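You operate a simulated robot arm through the tools that you are given. There is no shell and no other tool.

The job below is to be done with a simulated robot arm. You get a single attempt, and the scene is never put back.

JOB
Brush the clogged screen clean and put the lid on it.
Fine: lid and screen go on to the green bench; use the round brush and stand it back; the lid ends on the clean screen. Set down upright: brown round brush. What is to be rubbed or washed off counts as gone when no trace of it is left.

The check looks at the end state, three seconds after you hand in, the way a careful person would. Anything else that was tipped, shoved, dropped, spilled or broken makes it a failure. A push-on lid holds only when it is set on centred and level and pressed home; a screw cap is set on level and turned clockwise until tight.

ROBOT AND FRAMES
A 6-joint arm with a two-finger gripper, fixed in place. Base frame: the origin is on the floor under the middle of its stand, x ahead of it, y to its left, z up; the work surface is at about z = 86. Lengths are in cm, angles in degrees, forces in N, time in s.
It reaches about 129.8 cm from its shoulder. Its first joint turns from -149.0 to 149.0 degrees. Payload 1.57 kg.
The TCP is the grasp point between the finger pads, 2.1 cm short of the fingertips. In the tool frame z runs along the fingers and y along their closing line. The gripper opens to 7 cm; its body begins 5 cm behind the TCP.
Orientation is told as [roll, pitch, yaw] about the base's x, y, z axes, in that order, counted from this pose: with the fingers straight down and closing along the base's y, the tool's x points along the base's -x, its y along +y and its z along -z.

CONTROLS
- The arm moves only by the tool apply_moves. Its argument "moves" is a list of rows, each a list of 6 numbers: the shift along the tool's x, y, z in m, then the turn, a rotation vector about the tool's x, y, z in degrees. In form: [[x, y, z, wx, wy, wz], ...]. A call has 1 to 20 rows; each row shifts and turns the commanded pose from where the row before left it, along the tool's axes as they then stand. "claw" is the gripper command, from -1 (fully open) to 1 (shut), values between in proportion, set as the call begins (left out, the last holds). A row lasts 0.2 s, in which the tool goes at most 5 cm and 8.6 degrees; a call with a longer step from one row to the next is refused whole, and so is a gripper value outside its range. A pose out of reach is approached as far as the arm can. The call stops where the force on the tool passes 50 N (or 10 N more than at its start, if that is more) or the arm is blocked; 0.2 s more then pass. The fingers move at their own pace (about 6.48 cm/s each) and stop on an object; they squeeze with about 30 N. The grip force told is the motor's: it shows also when the fingers shut on nothing. Time passes only in rows, and 0.2 s behind the last, so rows that do not move let the fingers close. The reply holds the time, the measured pose of the TCP, the force on the tool along the base axes, the opening and the grip force, in the units named above and with some noise, with the torque about the TCP (base axes, N m) and any sound that the robot's microphone picked up.
- Cameras (640 x 400 px; columns grow to the right, rows downward): "scene" is fixed at [5, 64.74, 155.65]; the picture's right is [-0.22, -0.98, 0.00], its down [-0.75, 0.17, -0.64] and it looks along [0.62, -0.14, -0.77] (base axes); focal length 264 px, centre (320, 200). "wrist" rides on the gripper at [7.9, 0.4, -8.1] in the tool frame; the picture's right is [-0.05, 1.00, 0.00], its down [-0.67, -0.04, -0.74] and it looks along [-0.74, -0.04, 0.67] (tool axes); focal length 256 px, centre (320, 200). There is no depth. A picture from a camera that has moved, and an enlarged one, comes with that camera's place and axes in the base frame and with its lens.
- get_image(camera): a new picture of that camera. It takes no simulated time.
- move_column(by): slides the trunk up (or, below 0, down) by that many cm; the arm rides with it, the base frame stays. It gives what a move gives, with no picture.
- enlarge(camera, box): a new picture of the part [left, top, right, bottom] of that camera's present view, enlarged. It takes no simulated time.
- sign_off(): hands the job in; it is judged then, once.

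Nothing tells you positions but the pictures and the camera data. Unless the task says otherwise, let go and move clear before handing in.

The tools are called by a JSON object that holds its "name" and its "arguments". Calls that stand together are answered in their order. apply_moves: Moves the arm, as the interface text tells. Its arguments: {"type":"object","properties":{"moves":{"type":"array"},"claw":{"type":"number"}},"required":["moves"]} The other tools are called the same way: move_column (by) moves the trunk up or down; get_image (camera) takes a picture; enlarge (camera, box) takes an enlarged picture of a part of a camera's view; sign_off () hands the job in.

At the start:

```text
clock: 0.0
tcp_pos: [50.6, 44.56, 126.86]
tcp_rot: [0.0, 0.0, 0.0]
force: [0.8, -0.8, 0.0]
moment: [0.02, -0.01, 0.04]
width: 7.0
grasp_force: 0.1
trunk travel left (down, up): [-95.0, 2.0]
```

scene: 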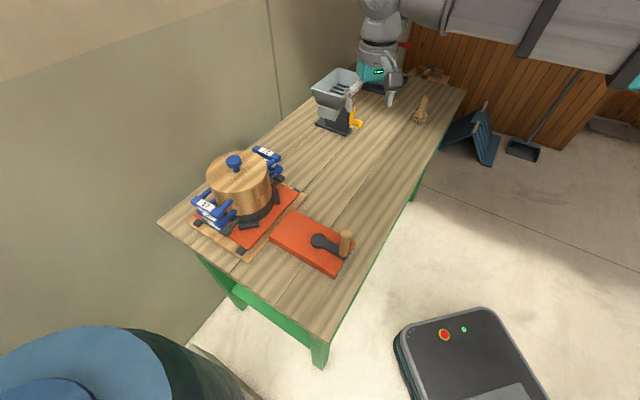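
wrist: 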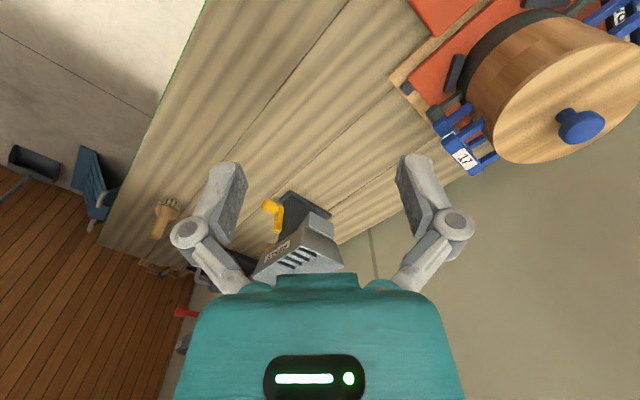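

I see a bench with a wooden tub with a blue-knobbed lid held between blue clamps, a red board with a crank, a grey machine with a hopper, and a brush lying or standing near the arm. I'll look closer before moving.

{"name": "enlarge", "arguments": {"camera": "scene", "box": [160, 130, 360, 290]}}

{"name": "enlarge", "arguments": {"camera": "scene", "box": [300, 40, 480, 150]}}

{"name": "enlarge", "arguments": {"camera": "wrist", "box": [380, 0, 640, 180]}}

{"name": "enlarge", "arguments": {"camera": "wrist", "box": [100, 150, 350, 320]}}

```text
2.50 times, centred on (260, 210) of scene
camera zoom: at [5.0, 64.74, 155.65], right [-0.22, -0.98, 0.0], down [-0.75, 0.17, -0.64], along [0.62, -0.14, -0.77], focal length 660 px, centre (470, 175)
```

zoom: 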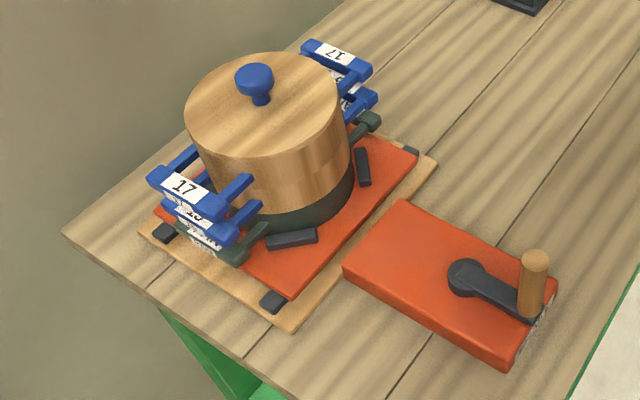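

```text
3.56 times, centred on (390, 95) of scene
camera zoom: at [5.0, 64.74, 155.65], right [-0.22, -0.98, 0.0], down [-0.75, 0.17, -0.64], along [0.62, -0.14, -0.77], focal length 938 px, centre (71, 573)
```

zoom: 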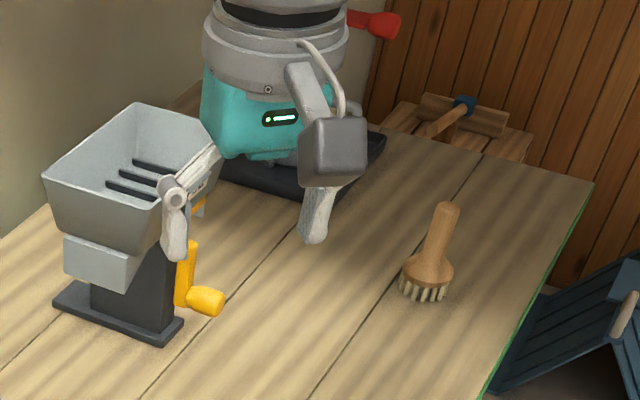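

```text
2.22 times, centred on (510, 90) of wrist
camera zoom: at [42.73, 45.08, 134.97], right [0.05, 1.0, 0.0], down [0.67, -0.04, 0.74], along [0.74, -0.04, -0.67], focal length 569 px, centre (-102, 444)
```

zoom: 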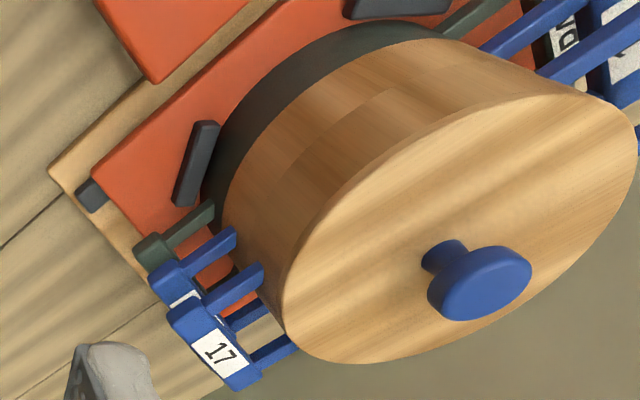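

```text
2.35 times, centred on (225, 235) of wrist
camera zoom: at [42.73, 45.08, 134.97], right [0.05, 1.0, 0.0], down [0.67, -0.04, 0.74], along [0.74, -0.04, -0.67], focal length 602 px, centre (544, 118)
```

zoom: 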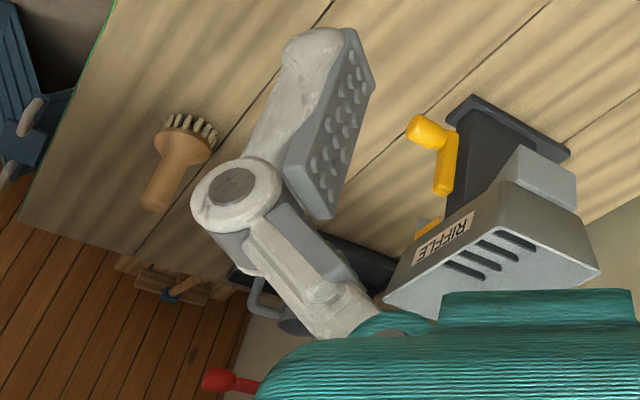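

The stack (lid, blue-handled screens, dark pan) is at about (61, 75). The brown round brush stands upright at about (97, -3), and there is free bench between the stack and the splitter. I'll move up beside the stack for a better look.

{"name": "apply_moves", "arguments": {"moves": [[0.00943, 0.04406, -0.00163, 0, 0, 0], [0.00943, 0.04406, -0.00163, 0, 0, 0], [0.00943, 0.04406, -0.00163, 0, 0, 0], [0.00943, 0.04406, -0.00163, 0, 0, 0], [0.00943, 0.04406, -0.00163, 0, 0, 0], [0.00943, 0.04406, -0.00163, 0, 0, 0], [0.00943, 0.04406, -0.00163, 0, 0, 0]], "claw": -1}}

{"name": "get_image", "arguments": {"camera": "wrist"}}

{"name": "get_image", "arguments": {"camera": "scene"}}

```text
clock: 1.6
tcp_pos: [44.22, 75.81, 126.87]
tcp_rot: [0.0, 0.0, -0.1]
force: [0.3, 0.3, -0.1]
moment: [-0.05, -0.01, -0.01]
width: 6.98
grasp_force: 0.1
out of reach, approached as far as the arm can: row 1, 4, 7
trunk travel left (down, up): [-95.0, 2.0]
```

```text
taken
camera wrist: at [36.24, 76.27, 134.92], right [0.05, 1.0, 0.0], down [0.67, -0.04, 0.74], along [0.74, -0.04, -0.67], focal length 256 px, centre (320, 200)
```

wrist: 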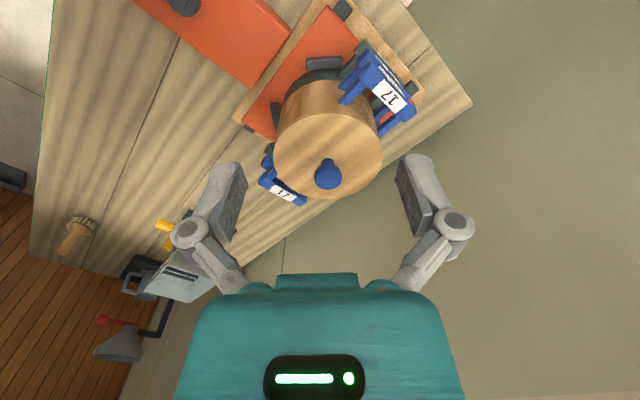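

```text
taken
```

scene: 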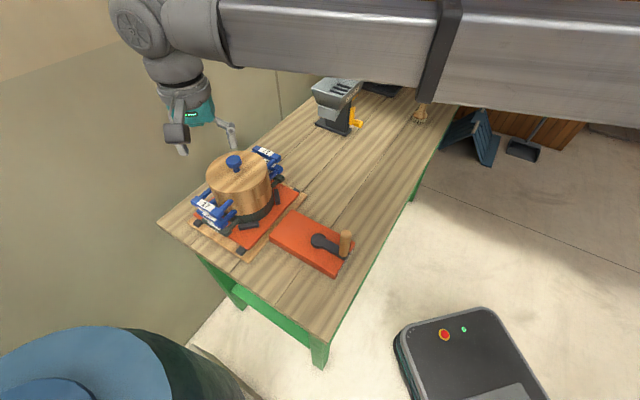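

The wrist camera is mounted upside down, so the top rows are nearer the robot. I'll enlarge the stack in both views to triangulate the knob and the handles.

{"name": "enlarge", "arguments": {"camera": "wrist", "box": [220, 20, 440, 220]}}

{"name": "enlarge", "arguments": {"camera": "scene", "box": [185, 140, 305, 260]}}

```text
2.00 times, centred on (330, 120) of wrist
camera zoom: at [36.24, 76.27, 134.92], right [0.05, 1.0, 0.0], down [0.67, -0.04, 0.74], along [0.74, -0.04, -0.67], focal length 512 px, centre (300, 360)
```

zoom: 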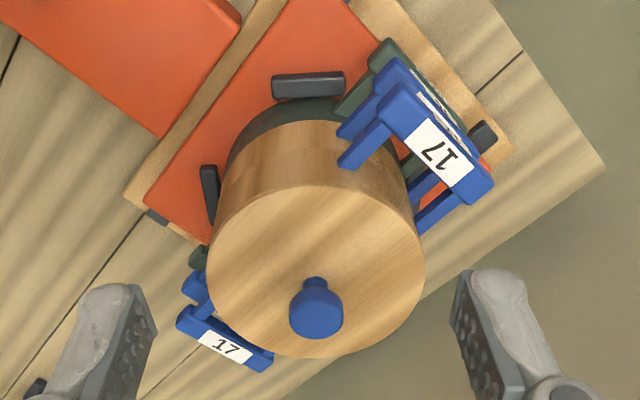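

```text
3.33 times, centred on (245, 200) of scene
camera zoom: at [5.0, 64.74, 155.65], right [-0.22, -0.98, 0.0], down [-0.75, 0.17, -0.64], along [0.62, -0.14, -0.77], focal length 880 px, centre (570, 200)
```

zoom: 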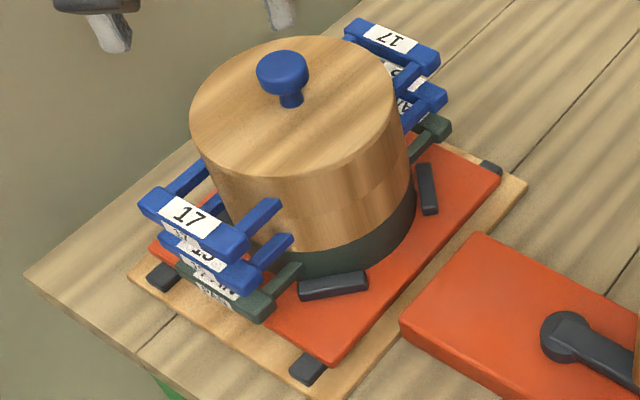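

The lid top is at z ≈ 103.3 with the knob centred near (62.1, 76.2). The knob head is about 4 cm wide and tops out near z ≈ 108. I'll move above it and check alignment before descending.

{"name": "apply_moves", "arguments": {"moves": [[-0.04475, 0.0009, 0, 0, 0, 0], [-0.04475, 0.0009, 0, 0, 0, 0], [-0.04475, 0.0009, 0, 0, 0, 0], [-0.04475, 0.0009, 0, 0, 0, 0], [0, 0, 0.03, 0, 0, 0], [0, 0, 0.03, 0, 0, 0], [0, 0, 0.02, 0, 0, 0]], "claw": -1}}

{"name": "get_image", "arguments": {"camera": "wrist"}}

{"name": "get_image", "arguments": {"camera": "scene"}}

```text
clock: 3.2
tcp_pos: [61.74, 76.26, 126.89]
tcp_rot: [0.0, 0.0, 0.0]
force: [-0.5, 0.1, -0.8]
moment: [0.02, -0.01, 0.0]
width: 7.02
grasp_force: 0.0
out of reach, approached as far as the arm can: row 4, 5, 6, 7
trunk travel left (down, up): [-95.0, 2.0]
```

```text
taken
camera wrist: at [53.82, 76.62, 134.98], right [0.05, 1.0, 0.0], down [0.67, -0.04, 0.74], along [0.74, -0.04, -0.67], focal length 256 px, centre (320, 200)
```

wrist: 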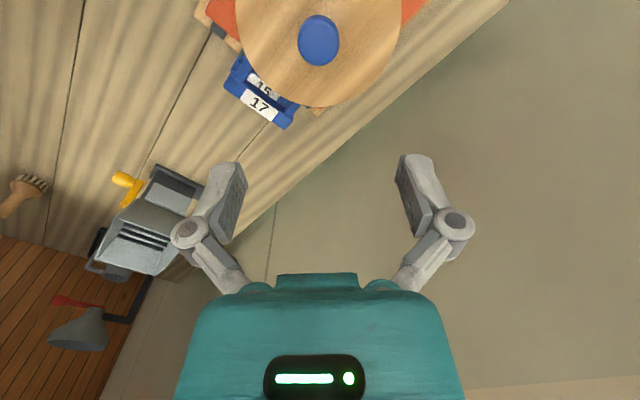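

```text
taken
```

scene: 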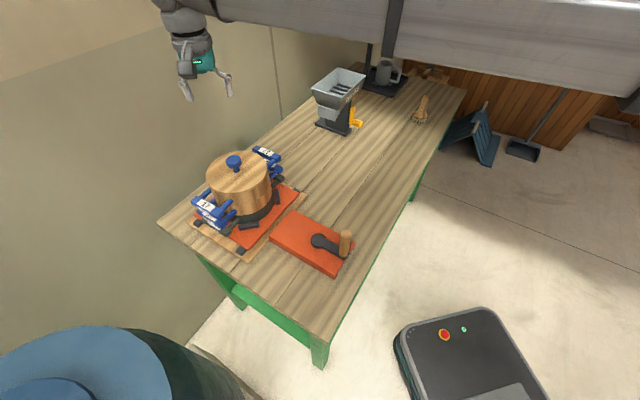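

The arm doesn't seem to change height on its own in this pose, so the trunk probably has to do it. I'll test with a small lowering.

{"name": "move_column", "arguments": {"by": -5}}

```text
clock: 4.1
tcp_pos: [61.76, 76.06, 121.78]
tcp_rot: [0.1, -0.1, 0.0]
force: [0.0, 0.8, -0.1]
moment: [0.03, 0.04, -0.01]
width: 7.0
grasp_force: 0.1
trunk travel left (down, up): [-90.0, 7.0]
```

{"name": "apply_moves", "arguments": {"moves": [[0, 0, 0.01, 0, 0, 0]]}}

{"name": "get_image", "arguments": {"camera": "wrist"}}

{"name": "get_image", "arguments": {"camera": "scene"}}

```text
clock: 4.5
tcp_pos: [61.81, 76.15, 121.86]
tcp_rot: [0.0, 0.0, 0.0]
force: [0.5, -0.2, -0.8]
moment: [-0.01, -0.03, -0.02]
width: 7.02
grasp_force: 0.1
out of reach, approached as far as the arm can: row 1
trunk travel left (down, up): [-90.0, 7.0]
```

```text
taken
camera wrist: at [53.82, 76.62, 129.97], right [0.05, 1.0, 0.0], down [0.67, -0.04, 0.74], along [0.74, -0.04, -0.67], focal length 256 px, centre (320, 200)
```

wrist: 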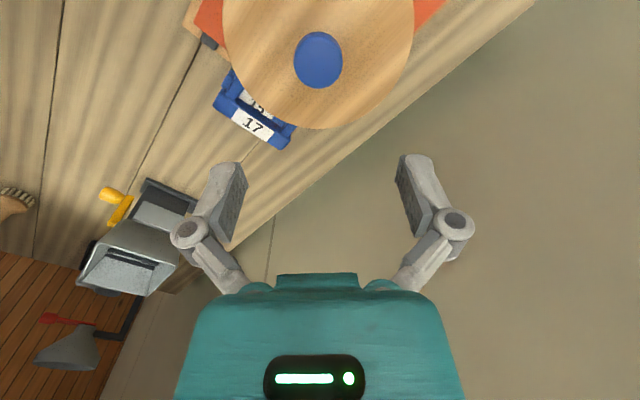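

```text
taken
```

scene: 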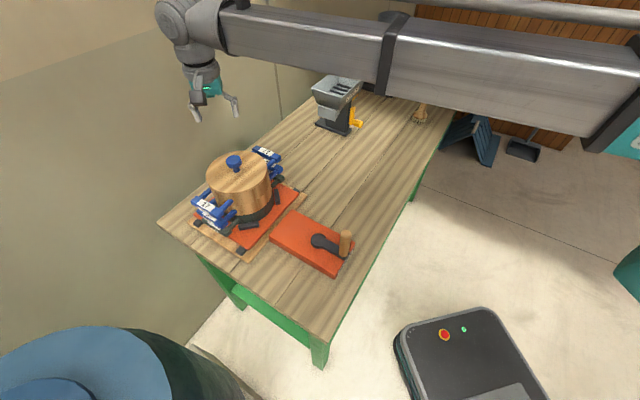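

Confirmed: height comes only from the trunk, and the knob is centred about under the gripper. I'll lower to just above the knob and look again.

{"name": "move_column", "arguments": {"by": -10}}

{"name": "get_image", "arguments": {"camera": "wrist"}}

{"name": "enlarge", "arguments": {"camera": "scene", "box": [150, 90, 310, 250]}}

```text
clock: 5.8
tcp_pos: [61.66, 76.13, 111.84]
tcp_rot: [0.0, 0.0, -0.1]
force: [0.0, 0.3, -0.3]
moment: [-0.01, 0.01, -0.03]
width: 7.04
grasp_force: 0.2
trunk travel left (down, up): [-80.0, 17.0]
```

```text
taken
camera wrist: at [53.81, 76.62, 119.98], right [0.05, 1.0, 0.0], down [0.67, -0.04, 0.74], along [0.74, -0.04, -0.67], focal length 256 px, centre (320, 200)
```

wrist: 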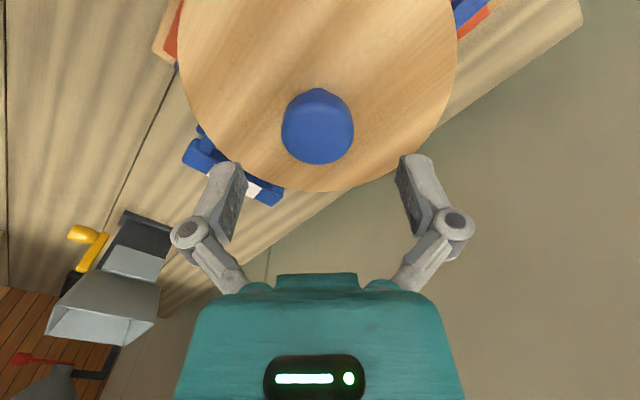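

```text
2.50 times, centred on (230, 170) of scene
camera zoom: at [5.0, 64.74, 155.65], right [-0.22, -0.98, 0.0], down [-0.75, 0.17, -0.64], along [0.62, -0.14, -0.77], focal length 660 px, centre (545, 275)
```

zoom: 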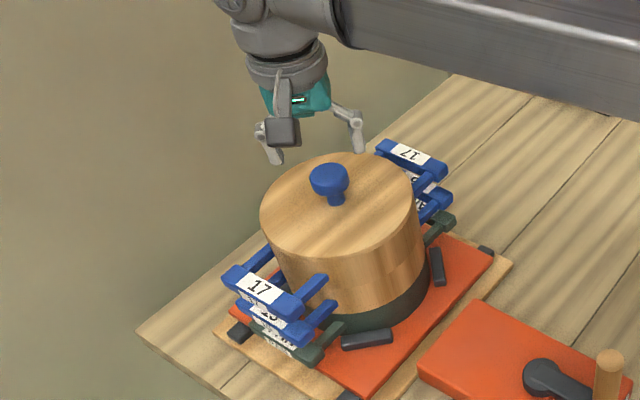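

{"name": "move_column", "arguments": {"by": -5.2}}

{"name": "get_image", "arguments": {"camera": "wrist"}}

{"name": "enlarge", "arguments": {"camera": "scene", "box": [170, 110, 290, 190]}}

```text
clock: 6.8
tcp_pos: [61.65, 76.16, 106.82]
tcp_rot: [0.0, 0.1, 0.0]
force: [0.4, 0.0, -0.4]
moment: [0.01, 0.0, -0.02]
width: 7.0
grasp_force: 0.1
trunk travel left (down, up): [-74.8, 22.2]
```

```text
taken
camera wrist: at [53.81, 76.61, 114.78], right [0.05, 1.0, 0.0], down [0.67, -0.04, 0.74], along [0.74, -0.04, -0.67], focal length 256 px, centre (320, 200)
```

wrist: 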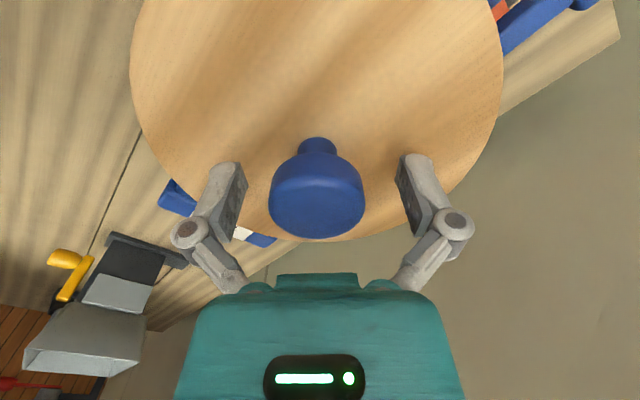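

```text
5.00 times, centred on (230, 150) of scene
camera zoom: at [5.0, 64.74, 155.65], right [-0.22, -0.98, 0.0], down [-0.75, 0.17, -0.64], along [0.62, -0.14, -0.77], focal length 1319 px, centre (770, 450)
```

zoom: 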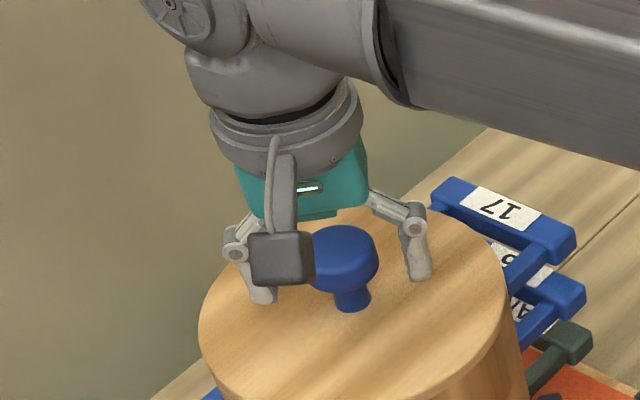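

The knob is centred between the fingers, so I'll close on it.

{"name": "apply_moves", "arguments": {"moves": [[0, 0, 0, 0, 0, 0], [0, 0, 0, 0, 0, 0], [0, 0, 0, 0, 0, 0], [0, 0, 0, 0, 0, 0]], "claw": 1}}

{"name": "move_column", "arguments": {"by": 0.8}}

{"name": "get_image", "arguments": {"camera": "wrist"}}

{"name": "enlarge", "arguments": {"camera": "scene", "box": [170, 130, 310, 270]}}

```text
clock: 7.8
tcp_pos: [61.82, 76.2, 106.74]
tcp_rot: [0.0, 0.0, -0.1]
force: [0.2, 1.5, 6.9]
moment: [-0.01, 0.08, 0.02]
width: 3.74
grasp_force: 29.9
trunk travel left (down, up): [-74.8, 22.2]
```

```text
clock: 8.3
tcp_pos: [61.78, 76.15, 107.51]
tcp_rot: [0.1, 0.1, 0.0]
force: [0.0, 0.0, -1.1]
moment: [0.02, 0.01, 0.03]
width: 3.78
grasp_force: 30.2
trunk travel left (down, up): [-75.6, 21.4]
```

```text
taken
camera wrist: at [53.84, 76.66, 115.53], right [0.05, 1.0, 0.0], down [0.67, -0.04, 0.74], along [0.74, -0.04, -0.67], focal length 256 px, centre (320, 200)
```

wrist: 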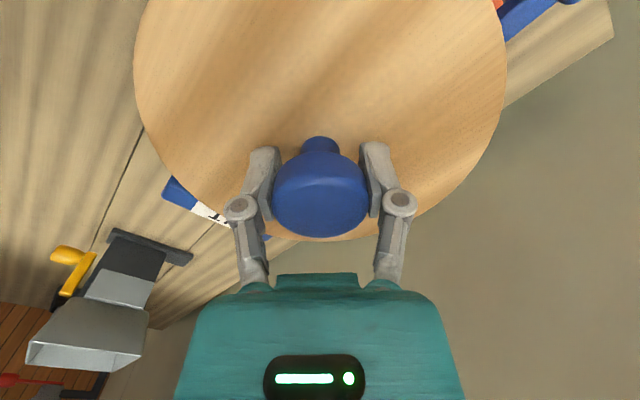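

```text
2.86 times, centred on (240, 200) of scene
camera zoom: at [5.0, 64.74, 155.65], right [-0.22, -0.98, 0.0], down [-0.75, 0.17, -0.64], along [0.62, -0.14, -0.77], focal length 754 px, centre (549, 200)
```

zoom: 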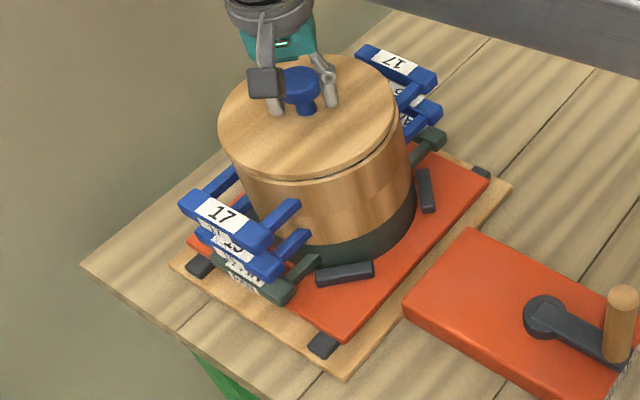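

The lid lifts freely and the handles stay put. I'll keep raising it.

{"name": "move_column", "arguments": {"by": 9}}

{"name": "get_image", "arguments": {"camera": "scene"}}

{"name": "enlarge", "arguments": {"camera": "scene", "box": [170, 100, 310, 260]}}

```text
clock: 9.6
tcp_pos: [61.78, 76.19, 116.47]
tcp_rot: [0.0, -0.1, 0.0]
force: [0.2, 0.3, -1.6]
moment: [-0.01, 0.01, 0.0]
width: 3.8
grasp_force: 29.6
trunk travel left (down, up): [-84.6, 12.4]
```

```text
taken
```

scene: 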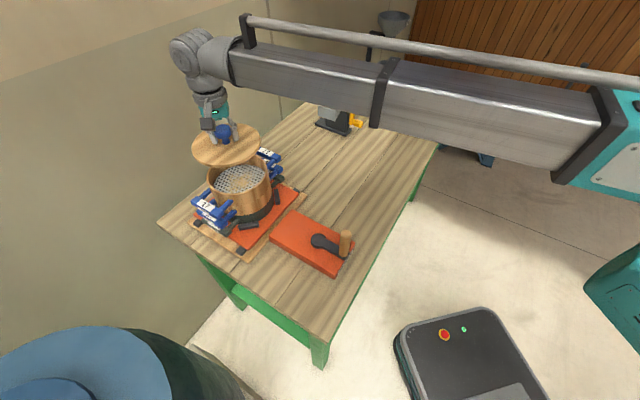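

```text
2.50 times, centred on (240, 180) of scene
camera zoom: at [5.0, 64.74, 155.65], right [-0.22, -0.98, 0.0], down [-0.75, 0.17, -0.64], along [0.62, -0.14, -0.77], focal length 660 px, centre (520, 250)
```

zoom: 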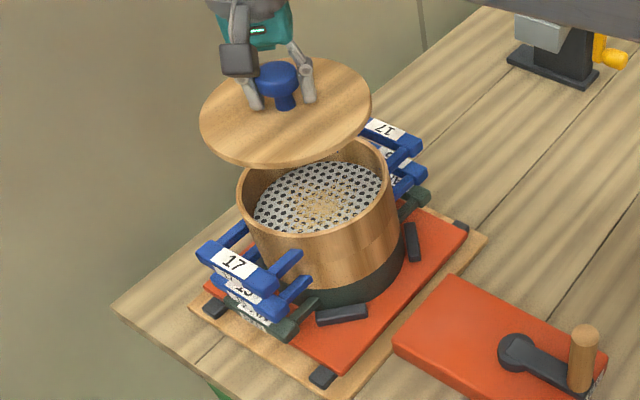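

The lid is off. The top screen (17) shows brown material clogging the middle of the mesh. Next I'll carry the lid over free bench at about (77.5, 22.5).

{"name": "apply_moves", "arguments": {"moves": [[-0.0131, -0.04475, 0, 0, 0, 0], [-0.0131, -0.04475, 0, 0, 0, 0], [-0.0131, -0.04475, 0, 0, 0, 0], [-0.0131, -0.04475, 0, 0, 0, 0], [-0.0131, -0.04475, 0, 0, 0, 0], [-0.0131, -0.04475, 0, 0, 0, 0], [-0.0131, -0.04475, 0, 0, 0, 0], [-0.0131, -0.04475, 0, 0, 0, 0], [-0.0131, -0.04475, 0, 0, 0, 0], [-0.0131, -0.04475, 0, 0, 0, 0], [-0.0131, -0.04475, 0, 0, 0, 0], [-0.0131, -0.04475, 0, 0, 0, 0]]}}

{"name": "get_image", "arguments": {"camera": "scene"}}

{"name": "get_image", "arguments": {"camera": "wrist"}}

{"name": "enlarge", "arguments": {"camera": "scene", "box": [185, 130, 305, 260]}}

```text
clock: 12.2
tcp_pos: [77.56, 22.33, 116.44]
tcp_rot: [0.1, 0.0, -0.1]
force: [-0.6, 0.7, -1.6]
moment: [0.01, 0.0, 0.02]
width: 3.77
grasp_force: 29.5
out of reach, approached as far as the arm can: row 8
trunk travel left (down, up): [-84.6, 12.4]
```

```text
taken
```

scene: 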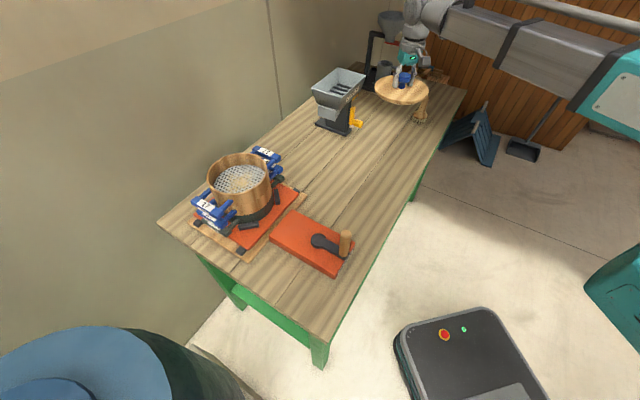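

```text
taken
camera wrist: at [69.7, 22.78, 124.56], right [0.05, 1.0, 0.0], down [0.67, -0.04, 0.74], along [0.74, -0.04, -0.67], focal length 256 px, centre (320, 200)
```

wrist: 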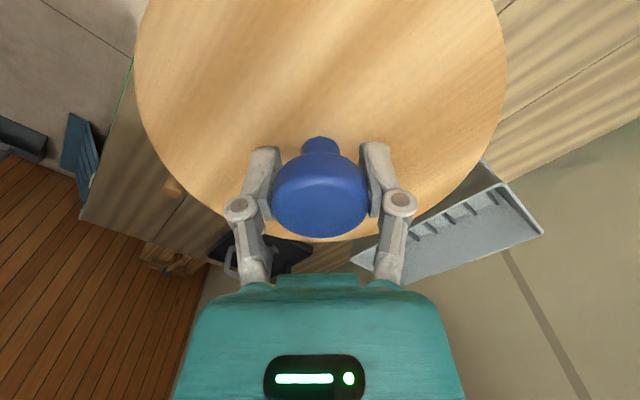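

```text
3.08 times, centred on (245, 195) of scene
camera zoom: at [5.0, 64.74, 155.65], right [-0.22, -0.98, 0.0], down [-0.75, 0.17, -0.64], along [0.62, -0.14, -0.77], focal length 812 px, centre (551, 215)
```

zoom: 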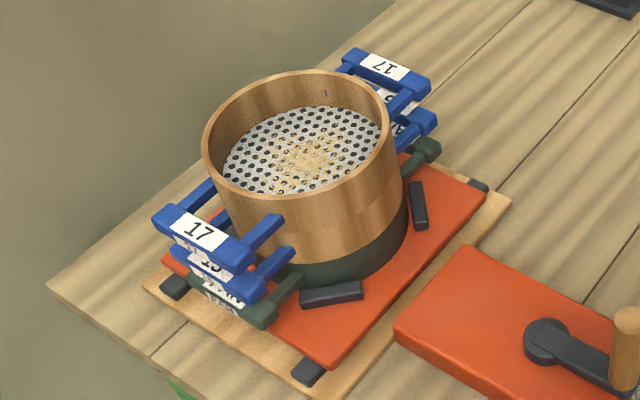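

Lid is over free bench. I'll lower it most of the way, then look before the last centimetres.

{"name": "move_column", "arguments": {"by": -20}}

{"name": "get_image", "arguments": {"camera": "scene"}}

{"name": "get_image", "arguments": {"camera": "wrist"}}

{"name": "enlarge", "arguments": {"camera": "scene", "box": [300, 40, 480, 150]}}

```text
clock: 14.4
tcp_pos: [77.58, 22.3, 96.52]
tcp_rot: [0.1, -0.1, 0.0]
force: [0.5, 0.2, -1.5]
moment: [-0.01, -0.03, -0.03]
width: 3.79
grasp_force: 30.0
trunk travel left (down, up): [-64.6, 32.4]
```

```text
taken
```

scene: 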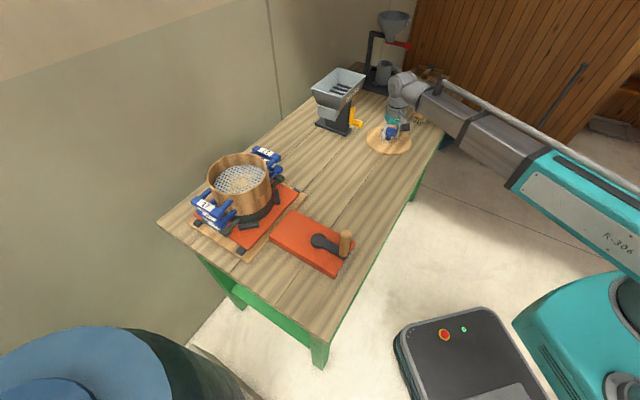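

```text
taken
camera wrist: at [69.67, 22.87, 104.57], right [0.05, 1.0, 0.0], down [0.67, -0.04, 0.74], along [0.74, -0.04, -0.67], focal length 256 px, centre (320, 200)
```

wrist: 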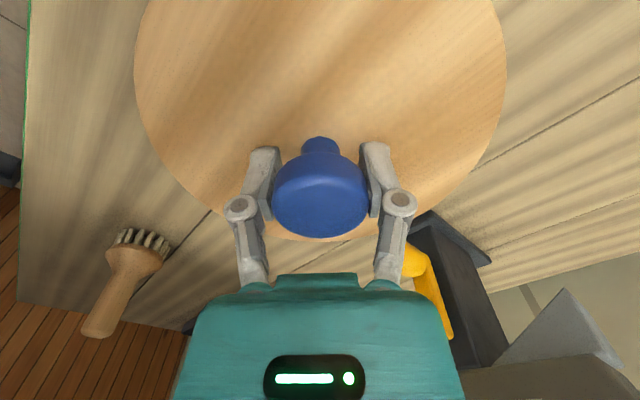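

```text
3.56 times, centred on (390, 95) of scene
camera zoom: at [5.0, 64.74, 155.65], right [-0.22, -0.98, 0.0], down [-0.75, 0.17, -0.64], along [0.62, -0.14, -0.77], focal length 938 px, centre (71, 573)
```

zoom: 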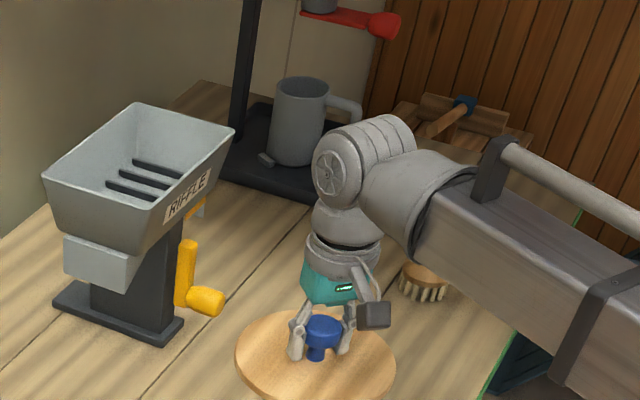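

{"name": "move_column", "arguments": {"by": -3.5}}

{"name": "enlarge", "arguments": {"camera": "scene", "box": [340, 90, 440, 170]}}

```text
clock: 15.2
tcp_pos: [77.59, 22.34, 92.86]
tcp_rot: [0.0, 0.0, -0.1]
force: [0.3, -0.1, -1.4]
moment: [0.02, 0.0, 0.01]
width: 3.78
grasp_force: 30.0
trunk travel left (down, up): [-61.1, 35.9]
```

```text
5.00 times, centred on (390, 130) of scene
camera zoom: at [5.0, 64.74, 155.65], right [-0.22, -0.98, 0.0], down [-0.75, 0.17, -0.64], along [0.62, -0.14, -0.77], focal length 1319 px, centre (-30, 550)
```

zoom: 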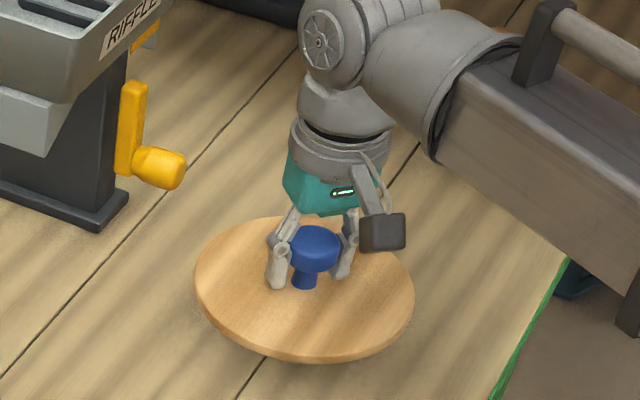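

{"name": "move_column", "arguments": {"by": -0.8}}

{"name": "move_column", "arguments": {"by": -0.5}}

{"name": "enlarge", "arguments": {"camera": "scene", "box": [340, 90, 440, 170]}}

```text
clock: 15.7
tcp_pos: [77.51, 22.39, 92.15]
tcp_rot: [0.0, -0.1, 0.0]
force: [0.8, -0.4, -1.1]
moment: [-0.03, -0.02, -0.02]
width: 3.76
grasp_force: 30.3
trunk travel left (down, up): [-60.3, 36.7]
```

```text
clock: 16.3
tcp_pos: [77.59, 22.48, 91.55]
tcp_rot: [0.0, 0.0, 0.0]
force: [-0.3, 0.4, -2.0]
moment: [0.03, 0.0, 0.04]
width: 3.77
grasp_force: 30.2
trunk travel left (down, up): [-59.8, 37.2]
```

```text
5.00 times, centred on (390, 130) of scene
camera zoom: at [5.0, 64.74, 155.65], right [-0.22, -0.98, 0.0], down [-0.75, 0.17, -0.64], along [0.62, -0.14, -0.77], focal length 1319 px, centre (-30, 550)
```

zoom: 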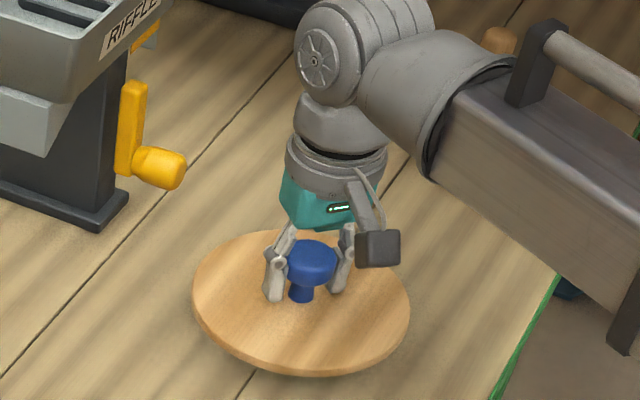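

{"name": "move_column", "arguments": {"by": -0.4}}

{"name": "move_column", "arguments": {"by": -0.3}}

```text
clock: 16.8
tcp_pos: [77.68, 22.36, 91.25]
tcp_rot: [0.0, 0.0, 0.0]
force: [-0.1, -0.3, -1.6]
moment: [0.01, -0.03, 0.01]
width: 3.78
grasp_force: 29.8
trunk travel left (down, up): [-59.4, 37.6]
```

```text
clock: 17.3
tcp_pos: [77.59, 22.4, 90.86]
tcp_rot: [0.0, 0.1, 0.0]
force: [-0.7, 1.2, -0.6]
moment: [0.0, -0.03, -0.01]
width: 3.8
grasp_force: 29.8
trunk travel left (down, up): [-59.1, 37.9]
```

{"name": "move_column", "arguments": {"by": -0.3}}

{"name": "enlarge", "arguments": {"camera": "scene", "box": [340, 90, 440, 170]}}

```text
clock: 17.8
tcp_pos: [77.62, 22.49, 90.79]
tcp_rot: [0.1, 0.1, 0.0]
force: [0.6, 0.5, -1.2]
moment: [0.0, -0.01, 0.01]
width: 3.8
grasp_force: 30.9
trunk travel left (down, up): [-58.8, 38.2]
```

```text
5.00 times, centred on (390, 130) of scene
camera zoom: at [5.0, 64.74, 155.65], right [-0.22, -0.98, 0.0], down [-0.75, 0.17, -0.64], along [0.62, -0.14, -0.77], focal length 1319 px, centre (-30, 550)
```

zoom: 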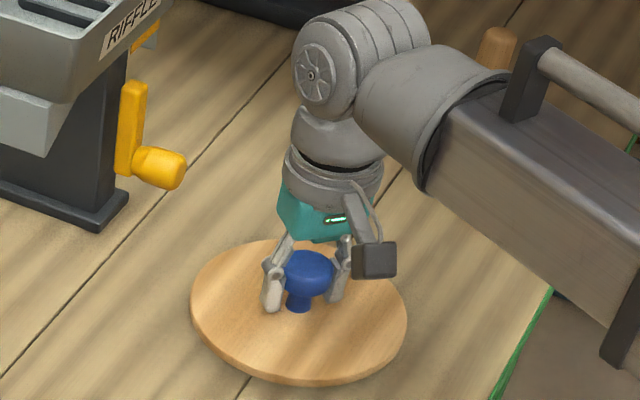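

{"name": "move_column", "arguments": {"by": -0.3}}

{"name": "move_column", "arguments": {"by": -0.3}}

```text
clock: 18.4
tcp_pos: [77.58, 22.49, 90.45]
tcp_rot: [0.0, 0.1, 0.1]
force: [-0.5, 0.9, -1.8]
moment: [0.04, 0.01, -0.03]
width: 3.77
grasp_force: 30.1
trunk travel left (down, up): [-58.5, 38.5]
```

```text
clock: 18.9
tcp_pos: [77.47, 22.39, 90.13]
tcp_rot: [0.0, 0.0, 0.0]
force: [2.7, 0.9, 7.6]
moment: [-0.05, 0.13, 0.02]
width: 3.79
grasp_force: 30.3
trunk travel left (down, up): [-58.2, 38.8]
```

The lid rests on the bench, with contact felt at TCP z ≈ 90.1. I'll open and raise.

{"name": "apply_moves", "arguments": {"moves": [[0, 0, 0, 0, 0, 0], [0, 0, 0, 0, 0, 0], [0, 0, 0, 0, 0, 0]], "claw": -1}}

{"name": "move_column", "arguments": {"by": 25}}

{"name": "get_image", "arguments": {"camera": "scene"}}

{"name": "get_image", "arguments": {"camera": "wrist"}}

```text
clock: 19.7
tcp_pos: [77.72, 22.35, 90.1]
tcp_rot: [0.0, 0.1, 0.0]
force: [0.3, 0.8, 0.2]
moment: [0.01, 0.01, -0.01]
width: 7.02
grasp_force: 0.1
trunk travel left (down, up): [-58.2, 38.8]
```

```text
clock: 22.3
tcp_pos: [77.65, 22.43, 115.16]
tcp_rot: [0.0, -0.1, -0.1]
force: [0.4, -0.5, -0.4]
moment: [-0.01, 0.01, 0.03]
width: 7.01
grasp_force: 0.0
trunk travel left (down, up): [-83.2, 13.8]
```

```text
taken
```

scene: 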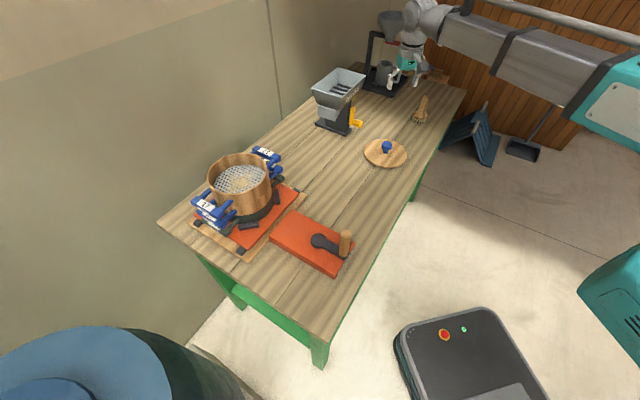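

```text
taken
camera wrist: at [69.67, 22.87, 123.16], right [0.05, 1.0, 0.0], down [0.67, -0.04, 0.74], along [0.74, -0.04, -0.67], focal length 256 px, centre (320, 200)
```

wrist: 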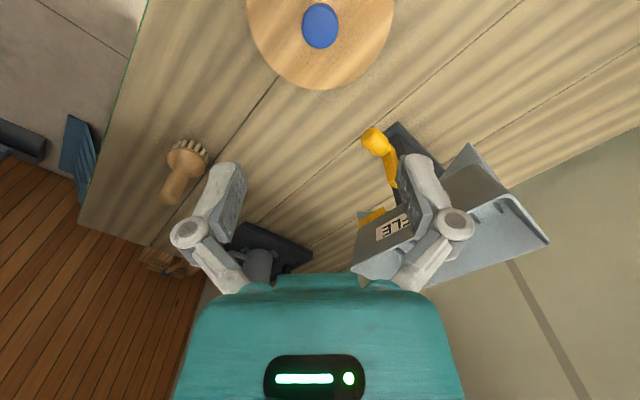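

The lid sits on the bench. Next I'll move above the screen's bench-side handle at about (72, 67), turning the gripper about 44° so it closes across the handle bar.

{"name": "move_column", "arguments": {"by": 4}}

{"name": "apply_moves", "arguments": {"moves": [[0.0056, 0.0446, 0, 0, 0, 0], [0.0056, 0.0446, 0, 0, 0, 0], [0.0056, 0.0446, 0, 0, 0, 0], [0.0056, 0.0446, 0, 0, 0, 0], [0.0056, 0.0446, 0, 0, 0, 0], [0.0056, 0.0446, 0, 0, 0, 0], [0.0056, 0.0446, 0, 0, 0, 0], [0.0056, 0.0446, 0, 0, 0, 0], [0.0056, 0.0446, 0, 0, 0, 0], [0.0056, 0.0446, 0, 0, 0, 0], [0, 0, 0, 0, 0, -7.3], [0, 0, 0, 0, 0, -7.3], [0, 0, 0, 0, 0, -7.3], [0, 0, 0, 0, 0, -7.3], [0, 0, 0, 0, 0, -7.3], [0, 0, 0, 0, 0, -7.3]]}}

{"name": "get_image", "arguments": {"camera": "wrist"}}

{"name": "get_image", "arguments": {"camera": "scene"}}

```text
clock: 23.1
tcp_pos: [77.62, 22.46, 118.99]
tcp_rot: [0.0, 0.0, 0.0]
force: [0.1, -0.9, -0.7]
moment: [-0.04, -0.01, 0.03]
width: 7.0
grasp_force: 0.0
trunk travel left (down, up): [-87.2, 9.8]
```

```text
clock: 26.5
tcp_pos: [72.04, 66.94, 119.12]
tcp_rot: [0.0, 0.0, 43.9]
force: [0.2, 0.0, -0.2]
moment: [-0.01, 0.0, 0.03]
width: 7.02
grasp_force: 0.0
out of reach, approached as far as the arm can: row 10, 14
trunk travel left (down, up): [-87.2, 9.8]
```

```text
taken
camera wrist: at [66.01, 61.85, 127.17], right [-0.65, 0.76, 0.0], down [0.5, 0.44, 0.74], along [0.56, 0.49, -0.67], focal length 256 px, centre (320, 200)
```

wrist: 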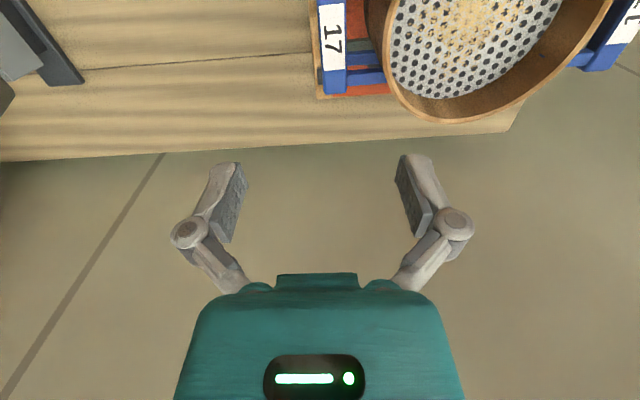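

```text
taken
```

scene: 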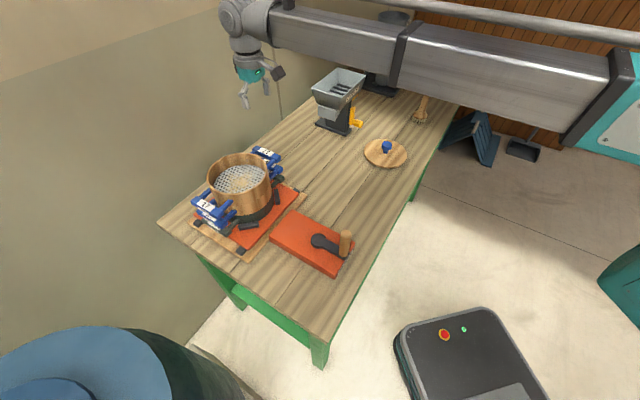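

I'll back off toward the robot to get a full view down onto the screen and its handle.

{"name": "apply_moves", "arguments": {"moves": [[0.045, 0, 0, 0, 0, 0], [0.045, 0, 0, 0, 0, 0], [0.045, 0.02, 0, 0, 0, 0]]}}

{"name": "get_image", "arguments": {"camera": "wrist"}}

{"name": "enlarge", "arguments": {"camera": "wrist", "box": [270, 0, 510, 170]}}

```text
clock: 27.3
tcp_pos: [60.6, 59.21, 119.14]
tcp_rot: [0.0, 0.0, 43.8]
force: [0.2, -0.1, -0.1]
moment: [0.01, -0.05, 0.0]
width: 6.99
grasp_force: 0.0
trunk travel left (down, up): [-87.2, 9.8]
```

```text
taken
camera wrist: at [54.52, 54.08, 127.22], right [-0.65, 0.76, 0.0], down [0.5, 0.44, 0.75], along [0.56, 0.49, -0.67], focal length 256 px, centre (320, 200)
```

wrist: 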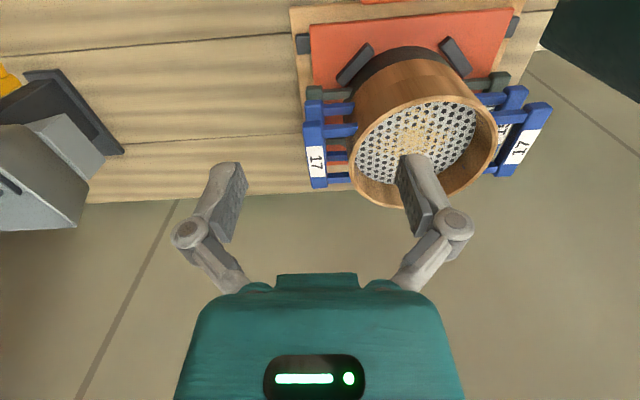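

```text
2.35 times, centred on (390, 85) of wrist
camera zoom: at [54.52, 54.08, 127.22], right [-0.65, 0.76, 0.0], down [0.5, 0.44, 0.75], along [0.56, 0.49, -0.67], focal length 602 px, centre (155, 471)
```

zoom: 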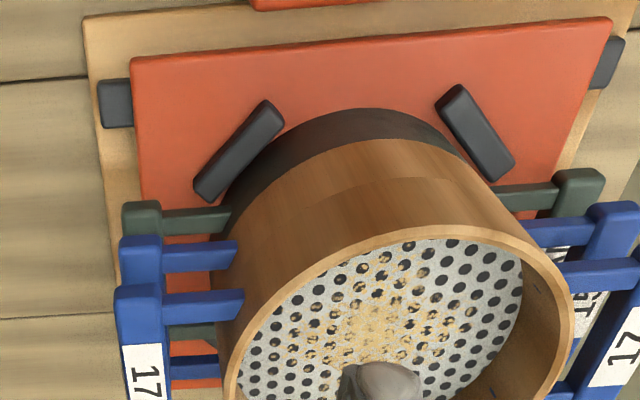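

Top view confirms the 17 screen: centre ≈ (61.8, 76.3), rim z ≈ 102.6, with clogging in the middle of the mesh. I plan to grip the wall rim on the robot side, so first I'll check the wrist can turn to the yaw that needs.

{"name": "apply_moves", "arguments": {"moves": [[0, 0, 0, 0, 0, 8.2], [0, 0, 0, 0, 0, 8.2], [0, 0, 0, 0, 0, 8.2], [0, 0, 0, 0, 0, 8.2], [0, 0, 0, 0, 0, 8.2], [0, 0, 0, 0, 0, 8.2], [0, 0, 0, 0, 0, 8.2], [0, 0, 0, 0, 0, 8.2], [0, 0, 0, 0, 0, 8.2], [0, 0, 0, 0, 0, 8.2], [0, 0, 0, 0, 0, 8.0]]}}

{"name": "get_image", "arguments": {"camera": "wrist"}}

{"name": "get_image", "arguments": {"camera": "scene"}}

```text
clock: 29.7
tcp_pos: [60.79, 59.18, 119.07]
tcp_rot: [0.0, 0.0, -46.3]
force: [-0.5, 0.3, -0.3]
moment: [0.02, 0.03, 0.01]
width: 6.99
grasp_force: 0.0
trunk travel left (down, up): [-87.2, 9.8]
```

```text
taken
camera wrist: at [55.71, 65.21, 127.17], right [0.76, 0.65, 0.0], down [0.43, -0.51, 0.74], along [0.48, -0.57, -0.67], focal length 256 px, centre (320, 200)
```

wrist: 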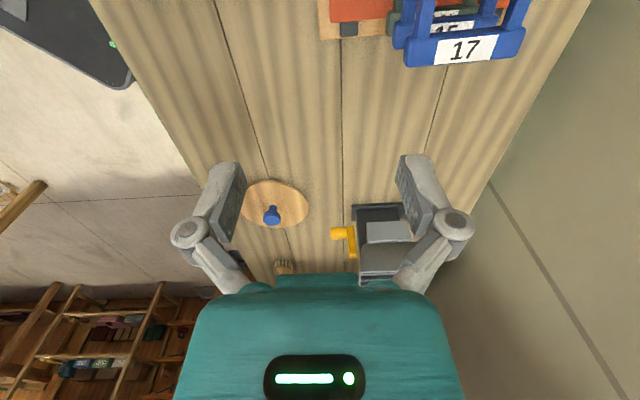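

```text
taken
```

scene: 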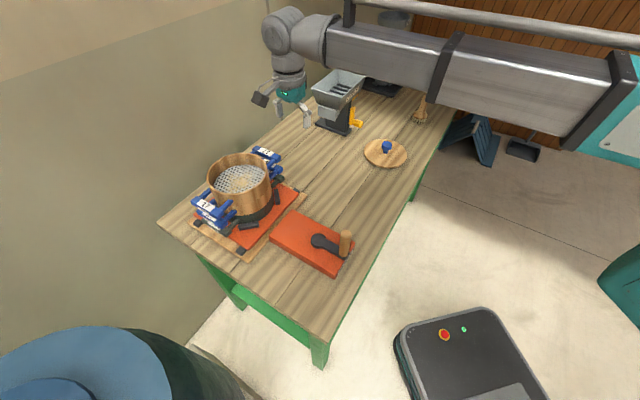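

The turn is reachable. I'll move above the rim's robot-side point and check alignment.

{"name": "apply_moves", "arguments": {"moves": [[0.0388, 0.01445, 0, 0, 0, 0], [0.0388, 0.01445, 0, 0, 0, 0], [0.0388, 0.01445, 0, 0, 0, 0]], "claw": 0.15}}

{"name": "move_column", "arguments": {"by": -6}}

{"name": "get_image", "arguments": {"camera": "wrist"}}

{"name": "enlarge", "arguments": {"camera": "scene", "box": [170, 90, 320, 250]}}

```text
clock: 30.5
tcp_pos: [55.88, 70.65, 119.11]
tcp_rot: [0.0, 0.0, -46.2]
force: [-1.0, -0.9, -0.3]
moment: [-0.04, 0.01, -0.02]
width: 2.98
grasp_force: 0.0
out of reach, approached as far as the arm can: row 3
trunk travel left (down, up): [-87.2, 9.8]
```

```text
clock: 31.5
tcp_pos: [55.97, 70.59, 113.04]
tcp_rot: [0.1, 0.0, -46.3]
force: [0.2, 0.5, -0.6]
moment: [0.04, 0.01, 0.05]
width: 2.98
grasp_force: 0.0
trunk travel left (down, up): [-81.2, 15.8]
```

```text
taken
camera wrist: at [50.83, 76.55, 121.18], right [0.76, 0.65, 0.0], down [0.44, -0.51, 0.74], along [0.49, -0.56, -0.67], focal length 256 px, centre (320, 200)
```

wrist: 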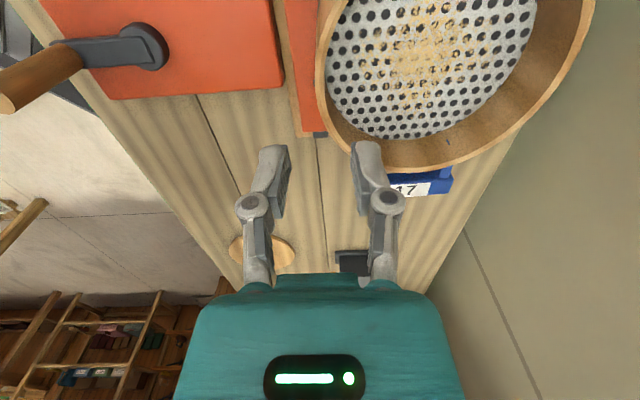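

```text
2.50 times, centred on (245, 170) of scene
camera zoom: at [5.0, 64.74, 155.65], right [-0.22, -0.98, 0.0], down [-0.75, 0.17, -0.64], along [0.62, -0.14, -0.77], focal length 660 px, centre (508, 275)
```

zoom: 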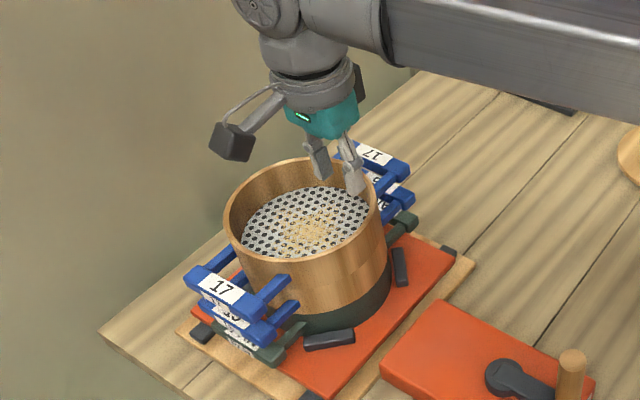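

Rim wall is centred between the fingers. I'll lower to just above the rim and recheck.

{"name": "move_column", "arguments": {"by": -7.5}}

{"name": "get_image", "arguments": {"camera": "wrist"}}

{"name": "enlarge", "arguments": {"camera": "scene", "box": [190, 110, 310, 230]}}

```text
clock: 32.6
tcp_pos: [56.06, 70.55, 105.61]
tcp_rot: [0.0, 0.0, -46.2]
force: [-0.5, 0.8, -0.5]
moment: [-0.01, -0.01, -0.02]
width: 2.99
grasp_force: 0.1
trunk travel left (down, up): [-73.7, 23.3]
```

```text
taken
camera wrist: at [50.84, 76.55, 113.68], right [0.76, 0.65, 0.0], down [0.44, -0.51, 0.74], along [0.49, -0.56, -0.67], focal length 256 px, centre (320, 200)
```

wrist: 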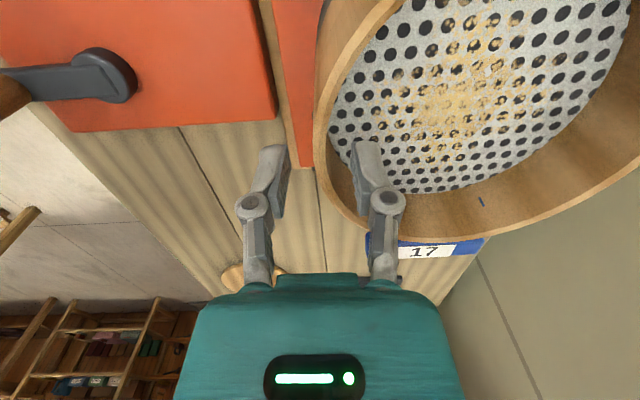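

```text
3.33 times, centred on (250, 170) of scene
camera zoom: at [5.0, 64.74, 155.65], right [-0.22, -0.98, 0.0], down [-0.75, 0.17, -0.64], along [0.62, -0.14, -0.77], focal length 880 px, centre (553, 300)
```

zoom: 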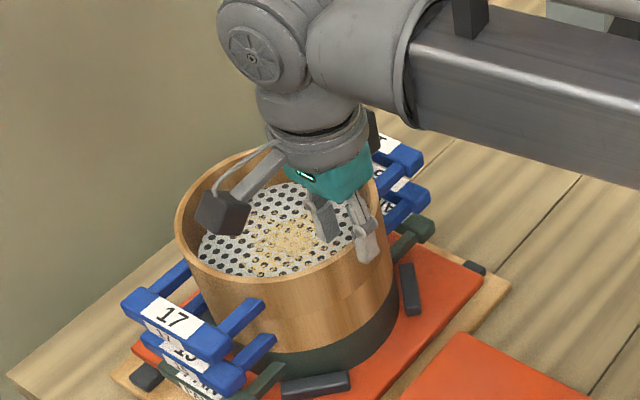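

{"name": "move_column", "arguments": {"by": -3.4}}

{"name": "get_image", "arguments": {"camera": "wrist"}}

{"name": "enlarge", "arguments": {"camera": "scene", "box": [190, 110, 310, 230]}}

```text
clock: 33.4
tcp_pos: [56.09, 70.5, 102.16]
tcp_rot: [0.0, 0.0, -46.2]
force: [0.0, 0.9, -0.4]
moment: [0.0, 0.02, -0.01]
width: 2.97
grasp_force: 0.0
trunk travel left (down, up): [-70.3, 26.7]
```

```text
taken
camera wrist: at [50.84, 76.55, 110.28], right [0.76, 0.65, 0.0], down [0.44, -0.51, 0.74], along [0.49, -0.56, -0.67], focal length 256 px, centre (320, 200)
```

wrist: 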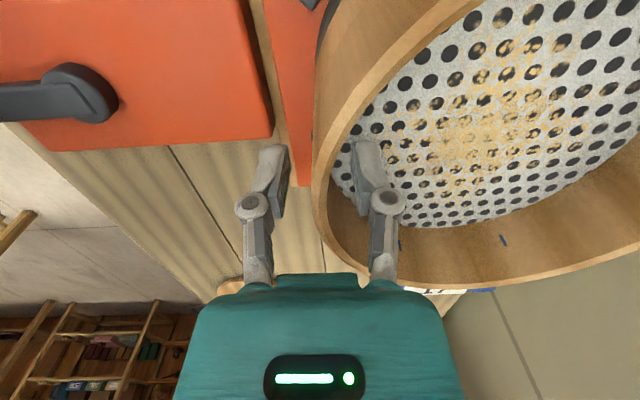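

```text
3.33 times, centred on (250, 170) of scene
camera zoom: at [5.0, 64.74, 155.65], right [-0.22, -0.98, 0.0], down [-0.75, 0.17, -0.64], along [0.62, -0.14, -0.77], focal length 880 px, centre (553, 300)
```

zoom: 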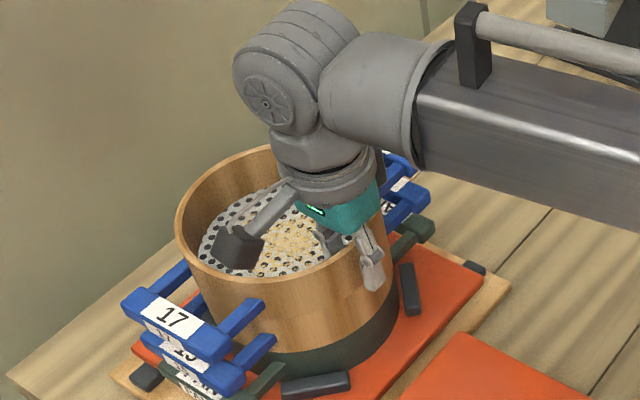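

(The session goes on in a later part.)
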